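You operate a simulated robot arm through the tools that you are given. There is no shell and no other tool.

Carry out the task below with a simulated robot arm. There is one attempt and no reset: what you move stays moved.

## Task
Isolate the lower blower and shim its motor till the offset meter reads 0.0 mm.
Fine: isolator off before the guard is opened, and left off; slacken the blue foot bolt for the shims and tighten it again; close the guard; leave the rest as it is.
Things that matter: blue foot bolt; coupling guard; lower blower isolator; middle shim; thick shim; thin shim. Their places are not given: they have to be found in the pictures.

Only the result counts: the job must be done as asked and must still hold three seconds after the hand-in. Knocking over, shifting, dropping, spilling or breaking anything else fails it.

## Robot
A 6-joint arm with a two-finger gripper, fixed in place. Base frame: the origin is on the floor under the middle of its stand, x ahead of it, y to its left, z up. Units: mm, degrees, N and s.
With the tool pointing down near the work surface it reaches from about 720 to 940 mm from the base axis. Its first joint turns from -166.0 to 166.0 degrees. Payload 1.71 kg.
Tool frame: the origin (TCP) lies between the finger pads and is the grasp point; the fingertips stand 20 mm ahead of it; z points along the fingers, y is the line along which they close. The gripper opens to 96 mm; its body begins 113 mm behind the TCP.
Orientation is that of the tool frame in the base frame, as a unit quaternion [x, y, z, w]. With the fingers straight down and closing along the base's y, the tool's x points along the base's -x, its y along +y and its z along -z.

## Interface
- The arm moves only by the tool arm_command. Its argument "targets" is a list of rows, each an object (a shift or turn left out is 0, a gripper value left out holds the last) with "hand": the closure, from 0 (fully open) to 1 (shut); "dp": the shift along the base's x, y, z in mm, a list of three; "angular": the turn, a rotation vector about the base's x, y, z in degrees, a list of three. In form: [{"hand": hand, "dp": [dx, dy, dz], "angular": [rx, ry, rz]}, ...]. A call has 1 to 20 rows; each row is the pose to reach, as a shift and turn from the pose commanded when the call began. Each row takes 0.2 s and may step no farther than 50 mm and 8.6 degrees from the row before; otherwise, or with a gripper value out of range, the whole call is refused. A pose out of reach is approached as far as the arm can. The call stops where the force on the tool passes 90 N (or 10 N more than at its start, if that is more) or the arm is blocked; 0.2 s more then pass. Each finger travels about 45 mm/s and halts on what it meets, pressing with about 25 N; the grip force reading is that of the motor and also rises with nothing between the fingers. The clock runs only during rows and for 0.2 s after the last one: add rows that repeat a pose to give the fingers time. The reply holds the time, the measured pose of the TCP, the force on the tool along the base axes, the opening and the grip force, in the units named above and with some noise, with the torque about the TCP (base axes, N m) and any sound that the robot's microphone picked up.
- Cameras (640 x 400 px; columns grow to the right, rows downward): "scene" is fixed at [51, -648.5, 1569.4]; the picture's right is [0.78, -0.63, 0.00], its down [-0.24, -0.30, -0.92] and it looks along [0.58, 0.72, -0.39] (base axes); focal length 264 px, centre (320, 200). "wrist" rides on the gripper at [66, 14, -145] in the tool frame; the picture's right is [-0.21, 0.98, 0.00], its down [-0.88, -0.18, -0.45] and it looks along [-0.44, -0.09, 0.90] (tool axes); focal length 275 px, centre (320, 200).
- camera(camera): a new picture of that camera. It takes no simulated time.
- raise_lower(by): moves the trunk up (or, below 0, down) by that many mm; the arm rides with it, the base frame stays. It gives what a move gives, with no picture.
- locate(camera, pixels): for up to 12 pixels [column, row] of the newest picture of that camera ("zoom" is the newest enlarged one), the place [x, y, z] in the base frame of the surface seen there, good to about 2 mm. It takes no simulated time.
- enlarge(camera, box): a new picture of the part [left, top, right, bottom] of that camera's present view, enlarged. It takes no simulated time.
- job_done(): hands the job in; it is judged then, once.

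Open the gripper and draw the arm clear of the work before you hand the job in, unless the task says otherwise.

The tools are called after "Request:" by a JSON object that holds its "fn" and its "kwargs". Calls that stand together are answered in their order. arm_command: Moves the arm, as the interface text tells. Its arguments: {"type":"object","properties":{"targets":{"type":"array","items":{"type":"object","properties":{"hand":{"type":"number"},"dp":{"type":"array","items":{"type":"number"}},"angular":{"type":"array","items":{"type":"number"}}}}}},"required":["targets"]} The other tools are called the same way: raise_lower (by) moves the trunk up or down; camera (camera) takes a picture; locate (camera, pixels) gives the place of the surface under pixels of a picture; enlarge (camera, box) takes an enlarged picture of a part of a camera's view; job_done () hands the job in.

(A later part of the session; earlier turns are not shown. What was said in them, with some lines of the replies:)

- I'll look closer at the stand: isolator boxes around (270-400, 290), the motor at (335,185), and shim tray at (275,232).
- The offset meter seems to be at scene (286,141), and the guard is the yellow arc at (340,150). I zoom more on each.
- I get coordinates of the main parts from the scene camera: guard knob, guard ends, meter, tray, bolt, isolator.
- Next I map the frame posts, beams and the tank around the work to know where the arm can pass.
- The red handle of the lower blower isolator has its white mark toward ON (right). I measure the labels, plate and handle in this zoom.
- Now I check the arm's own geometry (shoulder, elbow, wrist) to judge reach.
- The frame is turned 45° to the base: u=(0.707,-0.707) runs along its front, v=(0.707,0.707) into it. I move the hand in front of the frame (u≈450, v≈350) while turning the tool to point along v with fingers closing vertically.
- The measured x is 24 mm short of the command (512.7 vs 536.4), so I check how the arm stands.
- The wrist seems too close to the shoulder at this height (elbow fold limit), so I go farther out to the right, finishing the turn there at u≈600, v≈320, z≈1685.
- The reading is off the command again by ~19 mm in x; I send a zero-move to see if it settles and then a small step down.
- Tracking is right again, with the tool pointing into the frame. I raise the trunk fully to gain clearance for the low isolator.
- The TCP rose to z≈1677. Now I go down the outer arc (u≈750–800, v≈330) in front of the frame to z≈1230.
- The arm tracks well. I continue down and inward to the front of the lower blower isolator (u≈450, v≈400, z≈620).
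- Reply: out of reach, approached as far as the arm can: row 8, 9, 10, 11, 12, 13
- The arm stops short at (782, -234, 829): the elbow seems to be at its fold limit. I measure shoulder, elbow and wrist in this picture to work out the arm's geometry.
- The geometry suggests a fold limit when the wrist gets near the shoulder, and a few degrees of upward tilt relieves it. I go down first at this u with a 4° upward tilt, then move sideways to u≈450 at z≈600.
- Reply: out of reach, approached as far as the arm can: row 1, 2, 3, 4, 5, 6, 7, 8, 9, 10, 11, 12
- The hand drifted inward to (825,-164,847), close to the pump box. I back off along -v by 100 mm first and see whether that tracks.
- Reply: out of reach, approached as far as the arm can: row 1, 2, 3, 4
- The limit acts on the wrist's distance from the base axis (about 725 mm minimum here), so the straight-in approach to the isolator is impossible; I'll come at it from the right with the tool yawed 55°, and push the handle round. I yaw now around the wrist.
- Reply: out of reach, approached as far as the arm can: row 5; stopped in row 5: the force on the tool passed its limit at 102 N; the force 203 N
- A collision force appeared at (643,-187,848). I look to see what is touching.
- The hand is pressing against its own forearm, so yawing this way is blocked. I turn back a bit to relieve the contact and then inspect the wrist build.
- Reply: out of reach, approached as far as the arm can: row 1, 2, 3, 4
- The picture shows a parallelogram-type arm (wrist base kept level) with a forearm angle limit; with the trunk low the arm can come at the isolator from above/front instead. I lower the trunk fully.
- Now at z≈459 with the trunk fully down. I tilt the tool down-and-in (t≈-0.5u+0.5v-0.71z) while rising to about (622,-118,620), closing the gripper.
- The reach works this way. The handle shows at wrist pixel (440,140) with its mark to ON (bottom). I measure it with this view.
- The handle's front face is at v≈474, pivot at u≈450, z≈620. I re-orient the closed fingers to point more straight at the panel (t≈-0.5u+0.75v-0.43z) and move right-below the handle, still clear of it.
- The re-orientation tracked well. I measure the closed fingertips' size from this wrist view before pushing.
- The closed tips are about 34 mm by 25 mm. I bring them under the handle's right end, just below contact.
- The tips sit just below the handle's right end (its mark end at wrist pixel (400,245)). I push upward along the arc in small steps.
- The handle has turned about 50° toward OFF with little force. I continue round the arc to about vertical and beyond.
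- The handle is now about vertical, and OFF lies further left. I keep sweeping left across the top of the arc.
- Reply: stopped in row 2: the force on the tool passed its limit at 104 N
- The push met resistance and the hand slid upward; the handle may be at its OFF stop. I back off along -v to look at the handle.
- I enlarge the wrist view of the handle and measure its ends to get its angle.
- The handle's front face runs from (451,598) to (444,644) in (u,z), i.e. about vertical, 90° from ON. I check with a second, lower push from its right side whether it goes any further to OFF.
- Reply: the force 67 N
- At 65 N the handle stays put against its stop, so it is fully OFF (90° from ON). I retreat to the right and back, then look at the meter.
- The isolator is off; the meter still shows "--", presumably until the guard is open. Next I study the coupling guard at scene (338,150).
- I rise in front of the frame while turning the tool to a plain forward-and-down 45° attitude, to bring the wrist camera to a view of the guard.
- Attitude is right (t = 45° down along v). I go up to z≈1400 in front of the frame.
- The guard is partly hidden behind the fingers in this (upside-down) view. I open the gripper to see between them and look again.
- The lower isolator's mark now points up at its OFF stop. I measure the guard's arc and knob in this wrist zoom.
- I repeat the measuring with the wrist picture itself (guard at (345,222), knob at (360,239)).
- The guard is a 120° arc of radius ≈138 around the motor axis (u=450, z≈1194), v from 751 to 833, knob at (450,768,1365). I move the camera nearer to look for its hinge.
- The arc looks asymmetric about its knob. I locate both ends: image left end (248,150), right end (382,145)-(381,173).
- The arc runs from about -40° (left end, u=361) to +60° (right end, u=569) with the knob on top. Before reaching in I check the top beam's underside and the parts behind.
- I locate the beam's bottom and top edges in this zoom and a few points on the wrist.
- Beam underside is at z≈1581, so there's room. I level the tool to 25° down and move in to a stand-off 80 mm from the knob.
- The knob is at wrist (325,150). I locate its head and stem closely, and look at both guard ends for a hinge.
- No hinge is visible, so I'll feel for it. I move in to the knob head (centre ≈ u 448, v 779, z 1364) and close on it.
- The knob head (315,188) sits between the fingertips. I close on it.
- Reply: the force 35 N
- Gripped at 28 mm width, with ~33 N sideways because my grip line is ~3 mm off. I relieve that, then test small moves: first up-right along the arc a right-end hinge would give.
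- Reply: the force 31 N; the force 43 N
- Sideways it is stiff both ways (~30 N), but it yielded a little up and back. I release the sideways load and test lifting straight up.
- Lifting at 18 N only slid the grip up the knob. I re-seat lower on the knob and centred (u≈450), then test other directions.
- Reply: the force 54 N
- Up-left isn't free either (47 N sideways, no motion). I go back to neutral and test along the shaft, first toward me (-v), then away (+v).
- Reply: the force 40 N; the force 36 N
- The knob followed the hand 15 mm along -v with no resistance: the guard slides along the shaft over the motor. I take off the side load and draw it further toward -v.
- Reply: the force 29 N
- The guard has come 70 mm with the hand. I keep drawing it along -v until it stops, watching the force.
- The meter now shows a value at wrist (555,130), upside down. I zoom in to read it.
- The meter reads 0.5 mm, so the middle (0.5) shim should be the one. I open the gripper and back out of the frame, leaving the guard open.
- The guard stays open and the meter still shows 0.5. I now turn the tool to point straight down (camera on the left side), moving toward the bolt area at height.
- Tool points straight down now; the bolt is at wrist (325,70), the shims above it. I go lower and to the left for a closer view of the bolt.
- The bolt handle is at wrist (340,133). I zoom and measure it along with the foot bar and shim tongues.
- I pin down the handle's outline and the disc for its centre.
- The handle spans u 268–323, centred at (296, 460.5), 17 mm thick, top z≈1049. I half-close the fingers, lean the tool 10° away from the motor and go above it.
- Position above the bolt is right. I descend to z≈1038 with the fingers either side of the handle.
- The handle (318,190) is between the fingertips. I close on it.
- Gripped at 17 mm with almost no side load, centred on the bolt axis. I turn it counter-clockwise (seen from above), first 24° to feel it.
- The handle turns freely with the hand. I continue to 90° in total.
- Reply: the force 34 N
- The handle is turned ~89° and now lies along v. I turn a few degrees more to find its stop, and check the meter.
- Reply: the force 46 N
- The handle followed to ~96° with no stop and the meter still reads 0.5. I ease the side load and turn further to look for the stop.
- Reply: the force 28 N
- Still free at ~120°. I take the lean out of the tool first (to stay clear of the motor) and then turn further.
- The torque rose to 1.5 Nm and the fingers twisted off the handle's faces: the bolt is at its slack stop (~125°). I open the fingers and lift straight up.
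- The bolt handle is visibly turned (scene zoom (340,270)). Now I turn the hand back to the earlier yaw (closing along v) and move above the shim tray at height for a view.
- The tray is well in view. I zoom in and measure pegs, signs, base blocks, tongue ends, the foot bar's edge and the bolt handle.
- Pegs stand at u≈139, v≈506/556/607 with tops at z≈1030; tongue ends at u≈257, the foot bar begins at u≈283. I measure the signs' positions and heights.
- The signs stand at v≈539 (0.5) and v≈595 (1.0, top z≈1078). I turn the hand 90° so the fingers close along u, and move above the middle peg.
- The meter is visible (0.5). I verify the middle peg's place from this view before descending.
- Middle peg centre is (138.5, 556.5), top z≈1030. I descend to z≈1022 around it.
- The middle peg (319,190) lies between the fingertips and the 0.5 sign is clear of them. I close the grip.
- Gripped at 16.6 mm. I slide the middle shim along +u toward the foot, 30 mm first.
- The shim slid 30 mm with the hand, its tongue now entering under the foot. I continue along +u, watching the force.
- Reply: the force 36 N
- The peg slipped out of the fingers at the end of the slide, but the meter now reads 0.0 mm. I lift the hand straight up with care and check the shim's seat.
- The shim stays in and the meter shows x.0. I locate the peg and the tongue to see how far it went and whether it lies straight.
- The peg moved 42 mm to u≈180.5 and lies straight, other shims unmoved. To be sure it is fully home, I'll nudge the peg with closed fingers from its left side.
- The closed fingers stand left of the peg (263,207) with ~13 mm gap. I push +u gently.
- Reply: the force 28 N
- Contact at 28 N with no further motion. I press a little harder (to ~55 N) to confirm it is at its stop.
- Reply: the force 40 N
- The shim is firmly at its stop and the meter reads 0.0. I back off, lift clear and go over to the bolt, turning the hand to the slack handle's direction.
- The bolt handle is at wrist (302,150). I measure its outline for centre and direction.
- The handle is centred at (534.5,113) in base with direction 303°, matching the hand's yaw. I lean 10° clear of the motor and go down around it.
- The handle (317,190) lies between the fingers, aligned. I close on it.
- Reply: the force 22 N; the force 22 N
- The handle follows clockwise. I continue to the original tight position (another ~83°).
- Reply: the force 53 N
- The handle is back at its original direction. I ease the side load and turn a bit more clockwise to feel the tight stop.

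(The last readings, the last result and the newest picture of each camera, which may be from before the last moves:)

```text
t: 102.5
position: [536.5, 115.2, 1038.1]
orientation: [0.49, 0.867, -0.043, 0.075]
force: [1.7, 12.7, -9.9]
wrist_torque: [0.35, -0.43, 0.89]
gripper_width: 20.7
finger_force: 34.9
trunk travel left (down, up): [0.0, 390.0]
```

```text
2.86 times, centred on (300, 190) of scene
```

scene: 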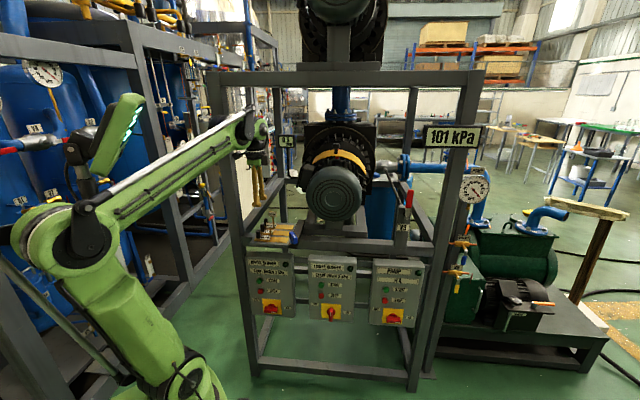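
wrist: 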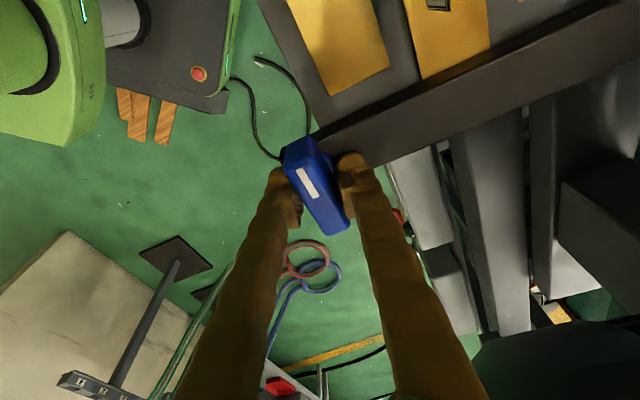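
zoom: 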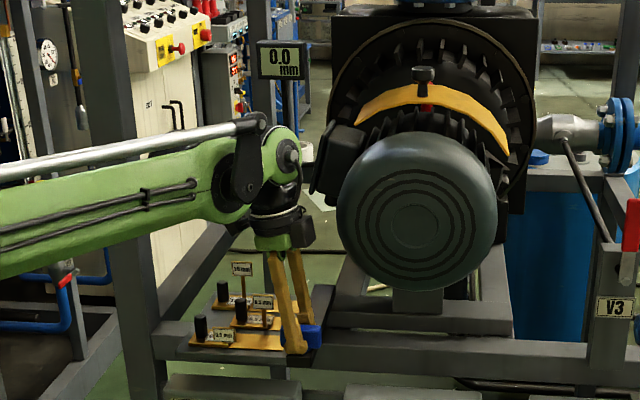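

The torque rose to 0.9 Nm with the fingers twisting on it: the bolt is tight at its stop, and the meter reads 0.0. I open and lift clear.

Request:
{"fn": "arm_command", "kwargs": {"targets": [{"hand": 0.6, "dp": [0, 0, 0]}, {"hand": 0.5, "dp": [0, 0, 0]}, {"hand": 0.5, "dp": [-2, 0, 20]}, {"hand": 0.5, "dp": [-4, 0, 60]}, {"hand": 0.5, "dp": [-8, -8, 100]}, {"hand": 0.5, "dp": [-12, -12, 145]}, {"hand": 0.5, "dp": [-12, -12, 145]}]}}

Request:
{"fn": "camera", "kwargs": {"camera": "wrist"}}

Request:
{"fn": "enlarge", "kwargs": {"camera": "scene", "box": [240, 120, 360, 260]}}

```text
t: 104.2
position: [526.3, 102.0, 1182.3]
orientation: [0.491, 0.867, -0.044, 0.075]
force: [0.0, -0.2, 0.5]
wrist_torque: [-0.04, 0.0, 0.02]
gripper_width: 47.8
finger_force: 0.0
trunk travel left (down, up): [0.0, 390.0]
```

```text
taken
```

wrist: 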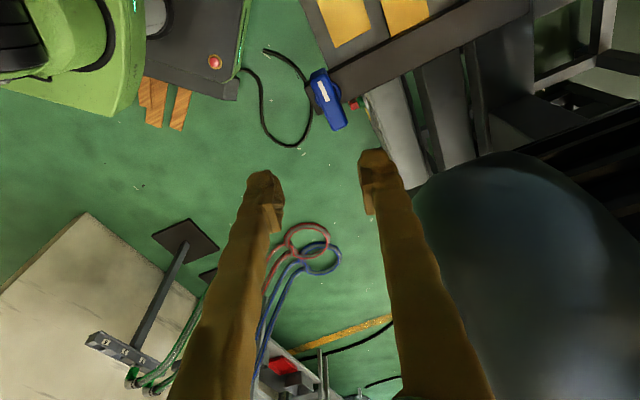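

```text
2.86 times, centred on (300, 190) of scene
```

zoom: 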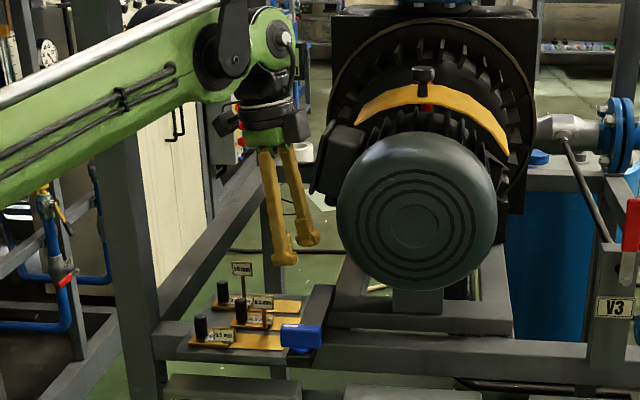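

The bolt handle is back across the bar with its mark to the left, as at the start. I rise, straightening the hand, to go for the guard.

Request:
{"fn": "arm_command", "kwargs": {"targets": [{"hand": 0.5, "dp": [-4, -4, 45], "angular": [2.7, 2, 4.7]}, {"hand": 0.2, "dp": [-4, -4, 90], "angular": [5.3, 4, 9.3]}, {"hand": 0, "dp": [-4, -4, 135], "angular": [7.97, 6.02, 13.98]}, {"dp": [4, -12, 175], "angular": [7.97, 6.02, 13.98]}, {"dp": [18, -26, 200], "angular": [7.97, 6.02, 13.98]}, {"dp": [33.7, -39.4, 217.7], "angular": [7.97, 6.02, 13.98]}, {"dp": [33.7, -39.4, 217.7], "angular": [7.97, 6.02, 13.98]}]}}

```text
t: 105.8
position: [561.1, 61.2, 1400.2]
orientation: [0.384, 0.923, 0.001, 0.0]
force: [0.4, 0.3, -0.6]
wrist_torque: [0.01, 0.07, 0.02]
gripper_width: 96.1
finger_force: 0.0
trunk travel left (down, up): [0.0, 390.0]
```

I reverse the earlier re-orientation to the 25° forward attitude in front of the frame.

Request:
{"fn": "arm_command", "kwargs": {"targets": [{"dp": [4.8, -6.1, 3], "angular": [0, -5.49, 6.11]}, {"dp": [9.6, -12.2, 7], "angular": [0, -10.98, 12.2]}, {"dp": [14.4, -18.3, 10], "angular": [0, -16.5, 18.3]}, {"dp": [19.1, -24.4, 14], "angular": [0, -22, 24.4]}, {"dp": [23.9, -30.5, 17], "angular": [0, -27.5, 30.5]}, {"dp": [28.7, -36.6, 20], "angular": [0, -33, 36.6]}, {"dp": [33.5, -42.6, 23], "angular": [0, -38.4, 42.8]}, {"dp": [38.3, -48.7, 25], "angular": [0, -43.9, 48.9]}, {"dp": [43.1, -54.8, 25], "angular": [0, -49.4, 55]}, {"dp": [47.8, -60.9, 25], "angular": [0, -54.9, 61]}, {"dp": [52.6, -67, 25], "angular": [0, -60.4, 67.2]}, {"dp": [57.4, -73.1, 25], "angular": [0, -65.9, 73.3]}, {"dp": [60.6, -77.9, 25], "angular": [0, -71.4, 79.4]}, {"dp": [60.6, -77.9, 25], "angular": [0, -71.4, 79.4]}]}}

Request:
{"fn": "camera", "kwargs": {"camera": "wrist"}}

Request:
{"fn": "camera", "kwargs": {"camera": "scene"}}

```text
t: 108.8
position: [620.2, -13.7, 1427.3]
orientation: [-0.324, 0.778, 0.207, 0.496]
force: [-0.2, -0.8, -0.5]
wrist_torque: [0.01, -0.04, -0.03]
gripper_width: 96.1
finger_force: 0.1
trunk travel left (down, up): [0.0, 390.0]
```

```text
taken
```

wrist: 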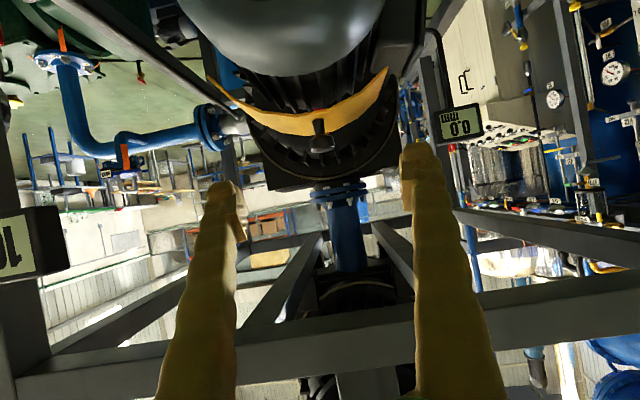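

```text
taken
```

scene: 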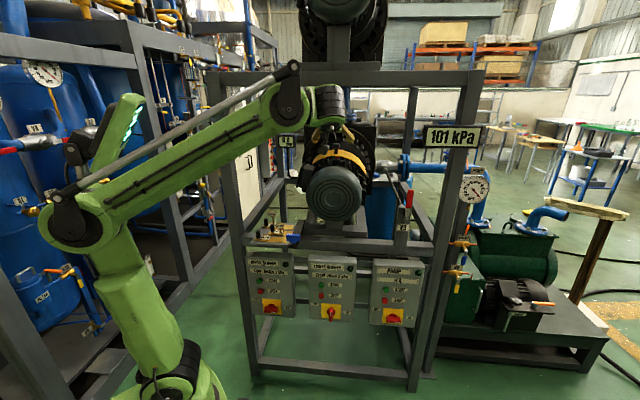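

The meter shows 0.0; the knob is at wrist (320,140). I locate it for the grasp.

Request:
{"fn": "locate", "kwargs": {"camera": "wrist", "pixels": [[321, 145], [312, 145], [331, 143], [320, 128], [318, 121], [321, 150]]}}

Request:
{"fn": "enlarge", "kwargs": {"camera": "wrist", "box": [430, 90, 500, 150]}}

```text
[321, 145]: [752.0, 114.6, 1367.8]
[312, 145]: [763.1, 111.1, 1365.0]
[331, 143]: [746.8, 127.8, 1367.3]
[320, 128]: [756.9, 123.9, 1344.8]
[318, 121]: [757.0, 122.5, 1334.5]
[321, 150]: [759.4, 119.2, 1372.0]
```

```text
6.67 times, centred on (465, 120) of wrist
```

zoom: 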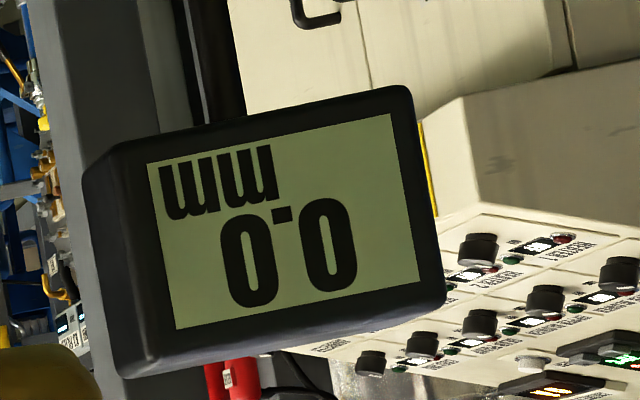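

Knob centre is about (449.5, 629), z≈1364, meter 0.0. I move in with open fingers around it.

Request:
{"fn": "arm_command", "kwargs": {"targets": [{"hand": 0, "dp": [32, 31, -8]}, {"dp": [64, 63, -16]}, {"dp": [96, 94, -26]}, {"dp": [115, 113, -40]}, {"dp": [130, 127.5, -53]}, {"dp": [142, 139.6, -64]}, {"dp": [142, 139.6, -64]}]}}

Request:
{"fn": "camera", "kwargs": {"camera": "wrist"}}

```text
t: 110.3
position: [761.9, 124.5, 1362.7]
orientation: [-0.325, 0.779, 0.207, 0.495]
force: [0.3, 0.9, 0.7]
wrist_torque: [0.04, 0.03, 0.02]
gripper_width: 96.1
finger_force: 0.1
trunk travel left (down, up): [0.0, 390.0]
```

```text
taken
```

wrist: 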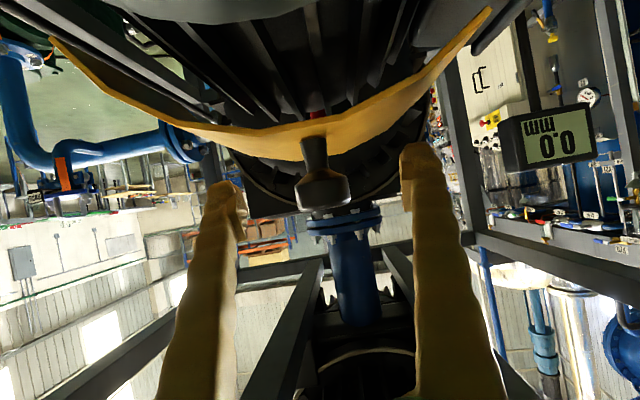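

The knob (320,190) is between the fingers. I close on it and start sliding the guard back along +v.

Request:
{"fn": "arm_command", "kwargs": {"targets": [{"hand": 0.5, "dp": [0, 0, 0]}, {"hand": 1, "dp": [0, 0, 0]}, {"hand": 1, "dp": [0, 0, 0]}, {"hand": 1, "dp": [0, 0, 0]}, {"hand": 1, "dp": [0, 0, 0]}, {"hand": 1, "dp": [0, 0, 0]}]}}

Request:
{"fn": "arm_command", "kwargs": {"targets": [{"dp": [7.1, 7.1, 0]}, {"dp": [14.1, 14.1, 0]}, {"dp": [21.2, 21.2, 0]}, {"dp": [28.3, 28.3, 0]}, {"dp": [35.4, 35.4, 0]}, {"dp": [42.4, 42.4, 0]}, {"dp": [49.5, 49.5, 0]}, {"dp": [56.6, 56.6, 0]}, {"dp": [63.6, 63.6, 0]}, {"dp": [63.6, 63.6, 0]}]}}

Request:
{"fn": "camera", "kwargs": {"camera": "wrist"}}

```text
t: 111.8
position: [761.5, 124.2, 1363.5]
orientation: [-0.324, 0.779, 0.206, 0.495]
force: [-6.3, 4.3, -3.1]
wrist_torque: [0.06, 0.07, 0.05]
gripper_width: 28.1
finger_force: 35.6
trunk travel left (down, up): [0.0, 390.0]
```

```text
t: 114.0
position: [823.4, 187.8, 1363.2]
orientation: [-0.324, 0.778, 0.207, 0.496]
force: [6.9, -4.4, 26.1]
wrist_torque: [-0.11, -0.03, -0.05]
gripper_width: 28.0
finger_force: 35.3
trunk travel left (down, up): [0.0, 390.0]
```

```text
taken
```

wrist: 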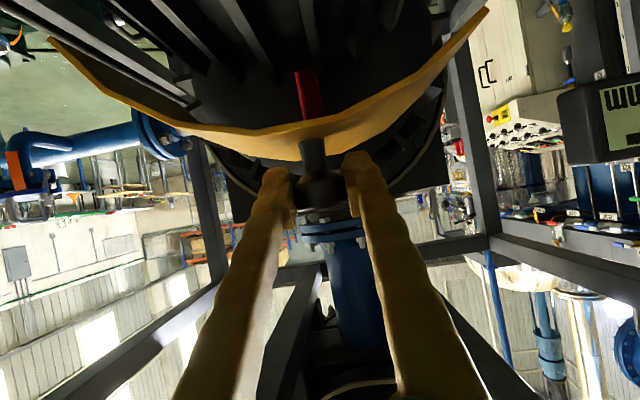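

The guard came 90 mm back with the hand. I continue until it meets its closed stop.

Request:
{"fn": "arm_command", "kwargs": {"targets": [{"dp": [7.1, 7.1, 1.5]}, {"dp": [14.1, 14.1, 1.5]}, {"dp": [21.2, 21.2, 1.5]}, {"dp": [28.3, 28.3, 1.5]}, {"dp": [35.4, 35.4, 1.5]}, {"dp": [40, 40, 1.5]}, {"dp": [43, 43, 1.5]}, {"dp": [46, 46, 1.5]}, {"dp": [46, 46, 1.5]}]}}

Request:
{"fn": "camera", "kwargs": {"camera": "wrist"}}

Request:
{"fn": "enlarge", "kwargs": {"camera": "scene", "box": [260, 110, 390, 190]}}

```text
t: 116.0
position: [869.7, 233.3, 1365.4]
orientation: [-0.323, 0.779, 0.206, 0.497]
force: [-23.3, -14.1, -12.9]
wrist_torque: [-0.34, 0.34, 0.01]
gripper_width: 28.1
finger_force: 35.0
trunk travel left (down, up): [0.0, 390.0]
```

```text
taken
```

wrist: 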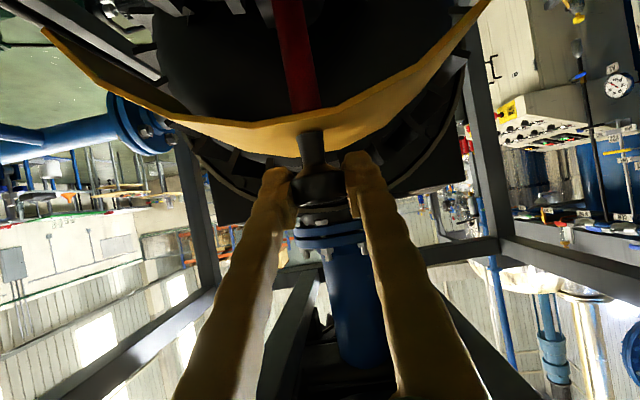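

```text
4.92 times, centred on (325, 150) of scene
```

zoom: 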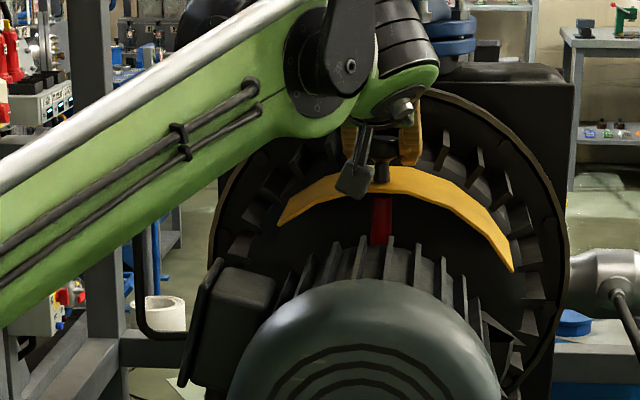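

TCP v≈780 as when first gripped, with 26 N against +v: the closed stop. I press slightly more to be sure, then release.

Request:
{"fn": "arm_command", "kwargs": {"targets": [{"dp": [1.5, 1.5, 0]}, {"dp": [3, 3, 0]}, {"dp": [3, 3, 0]}]}}

Request:
{"fn": "arm_command", "kwargs": {"targets": [{"hand": 0.6, "dp": [0, 0, 0]}, {"hand": 0.3, "dp": [0, 0, 0]}, {"hand": 0, "dp": [0, 0, 0]}, {"hand": 0, "dp": [0, 0, 0]}, {"hand": 0, "dp": [0, 0, 0]}]}}

Request:
{"fn": "camera", "kwargs": {"camera": "wrist"}}

```text
t: 116.8
position: [871.6, 235.9, 1366.3]
orientation: [-0.324, 0.778, 0.207, 0.497]
force: [-24.5, -19.7, 2.4]
wrist_torque: [-0.23, 0.3, 0.02]
gripper_width: 28.1
finger_force: 35.3
trunk travel left (down, up): [0.0, 390.0]
```

```text
t: 118.0
position: [873.1, 238.0, 1364.6]
orientation: [-0.325, 0.779, 0.207, 0.495]
force: [-1.0, 0.0, -1.2]
wrist_torque: [0.01, -0.01, 0.01]
gripper_width: 95.9
finger_force: 0.1
trunk travel left (down, up): [0.0, 390.0]
```

```text
taken
```

wrist: 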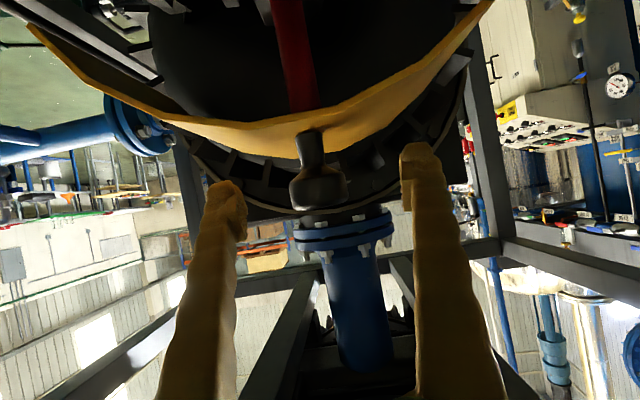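

The knob is free of the fingers and the guard is at its closed stop. I withdraw along -v out of the frame.

Request:
{"fn": "arm_command", "kwargs": {"targets": [{"dp": [-16, -16, 9]}, {"dp": [-45, -45, 20]}, {"dp": [-77, -77, 30]}, {"dp": [-109, -109, 38]}, {"dp": [-141, -141, 45]}, {"dp": [-173, -173, 52]}, {"dp": [-205, -205, 57]}, {"dp": [-237, -237, 60]}, {"dp": [-262, -262, 60]}, {"dp": [-262, -262, 60]}]}}

Request:
{"fn": "camera", "kwargs": {"camera": "wrist"}}

Request:
{"fn": "camera", "kwargs": {"camera": "scene"}}

Request:
{"fn": "enlarge", "kwargs": {"camera": "scene", "box": [230, 200, 420, 330]}}

```text
t: 120.2
position: [612.2, -23.4, 1422.2]
orientation: [-0.323, 0.779, 0.206, 0.496]
force: [0.2, 0.2, -0.1]
wrist_torque: [0.02, 0.0, -0.02]
gripper_width: 96.0
finger_force: 0.0
trunk travel left (down, up): [0.0, 390.0]
```

```text
taken
```

wrist: 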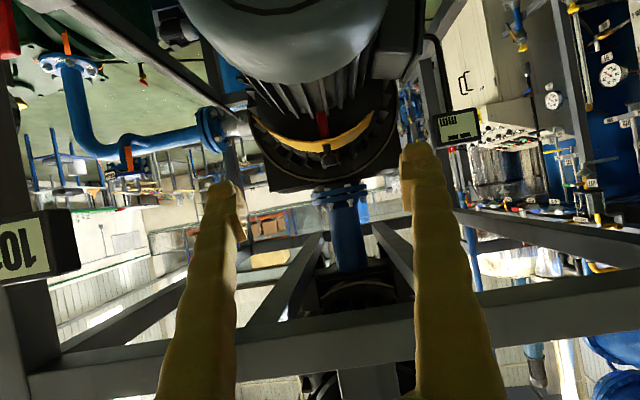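

```text
taken
```

scene: 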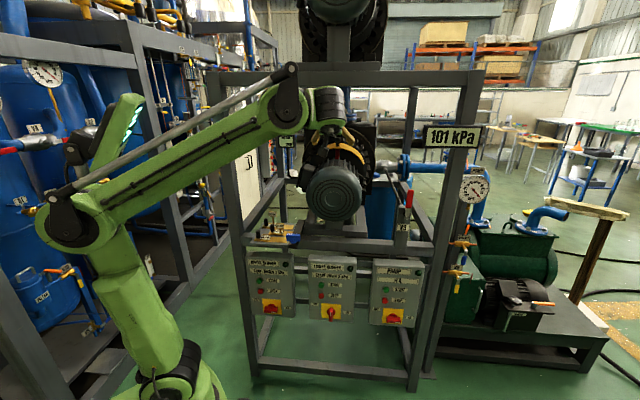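

```text
3.08 times, centred on (325, 265) of scene
```

zoom: 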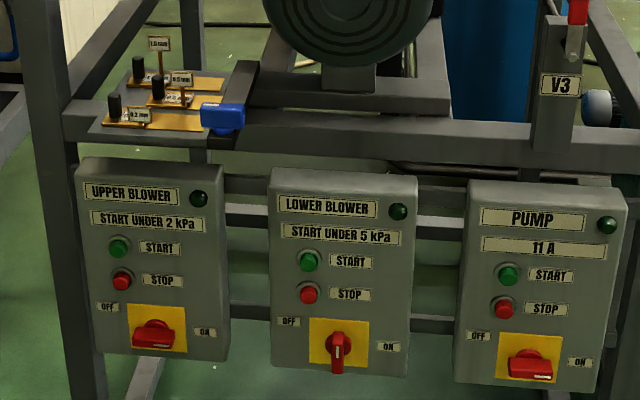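

With the guard closed the meter shows "--" again as at the start. I check the details: guard position, bolt, isolator and shims.

Request:
{"fn": "enlarge", "kwargs": {"camera": "scene", "box": [250, 205, 346, 265]}}

Request:
{"fn": "enlarge", "kwargs": {"camera": "scene", "box": [306, 290, 354, 320]}}

Request:
{"fn": "locate", "kwargs": {"camera": "wrist", "pixels": [[326, 152], [326, 160], [256, 123], [340, 147], [327, 143], [373, 120]]}}

Request:
{"fn": "enlarge", "kwargs": {"camera": "wrist", "box": [230, 80, 490, 200]}}

```text
6.67 times, centred on (298, 235) of scene
```

zoom: 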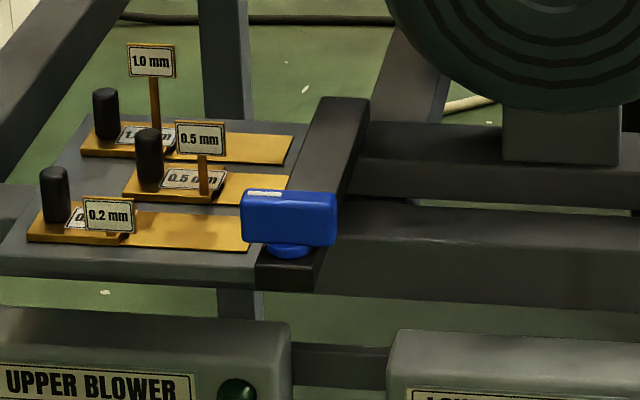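

```text
13.33 times, centred on (330, 305) of scene
```

zoom: 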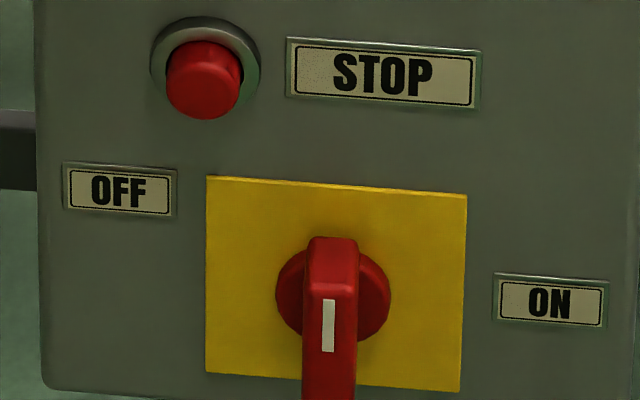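

```text
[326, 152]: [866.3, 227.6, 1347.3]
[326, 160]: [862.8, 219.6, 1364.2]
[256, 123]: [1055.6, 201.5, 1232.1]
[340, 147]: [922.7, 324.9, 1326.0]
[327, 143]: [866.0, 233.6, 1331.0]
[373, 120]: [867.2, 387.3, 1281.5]
```

```text
2.46 times, centred on (360, 140) of wrist
```

zoom: 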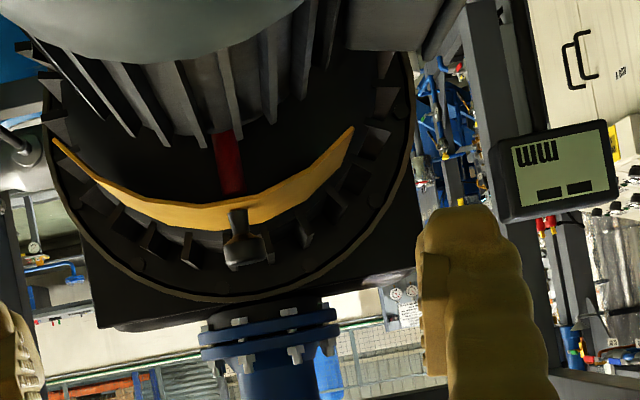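

The knob is back at v=765 exactly as at the start, the bolt looks identical to the first picture, the isolator mark points up (OFF), and only the 0.5 shim is in. I draw the arm a bit further clear.

Request:
{"fn": "arm_command", "kwargs": {"targets": [{"hand": 0, "dp": [-18, -18, 25]}, {"dp": [-36, -36, 50]}, {"dp": [-40, -40, 60]}, {"dp": [-40, -40, 60]}, {"dp": [-40, -40, 60]}]}}

Request:
{"fn": "camera", "kwargs": {"camera": "scene"}}

```text
t: 121.3
position: [573.1, -61.9, 1484.0]
orientation: [-0.324, 0.779, 0.207, 0.495]
force: [-0.4, -0.2, -0.6]
wrist_torque: [0.02, 0.01, -0.01]
gripper_width: 96.0
finger_force: 0.0
trunk travel left (down, up): [0.0, 390.0]
```

```text
taken
```

scene: 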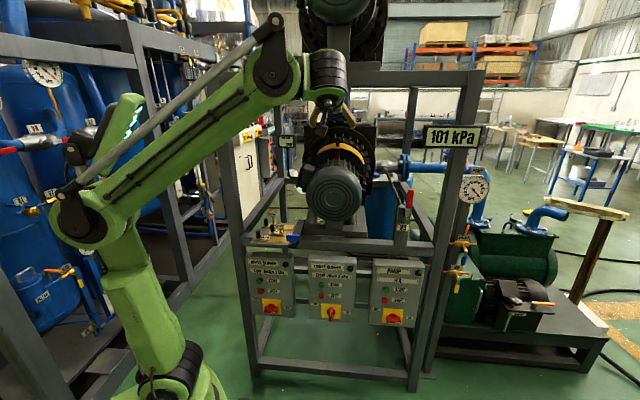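

The scene picture shows everything in place: guard closed (345,148), bolt tight (292,239), isolator off (330,312), gripper open and clear. I hand the job in.

Request:
{"fn": "job_done", "kwargs": {}}

```text
The job is handed in.
```

The lower blower is isolated and its motor is shimmed. The offset meter read 0.0 mm with the foot bolt tight again, and I've handed the job in.

- **Isolator:** I turned the lower blower isolator to its OFF stop, a quarter turn from ON, before touching the guard, and left it there. The handle points straight up, not at the OFF label, which sits up and to the left. It would not go further under about 65 N, so I took that as fully off.
- **Shim:** With the guard open the meter read 0.5 mm. I slackened the blue foot bolt to its stop and slid the middle (0.5 mm) shim under the foot until it stopped. The fingers slipped off the shim's peg at the end of that push, so I pressed the shim again to confirm it was fully in.
- **Bolt:** I retightened the blue foot bolt to its stop. It looks the same as in the first picture.
- **Guard:** I slid the coupling guard back to its closed stop, with its knob where it was at the start. The meter shows dashes whenever the guard is closed, as it did at the beginning.

The thin and thick shims and the other two isolators look unchanged in the final pictures. The gripper is open and the arm is clear of the frame.

Early on, while I was turning the tool, the hand pressed briefly against the robot's own forearm and I backed it off. Nothing on the stand was touched.
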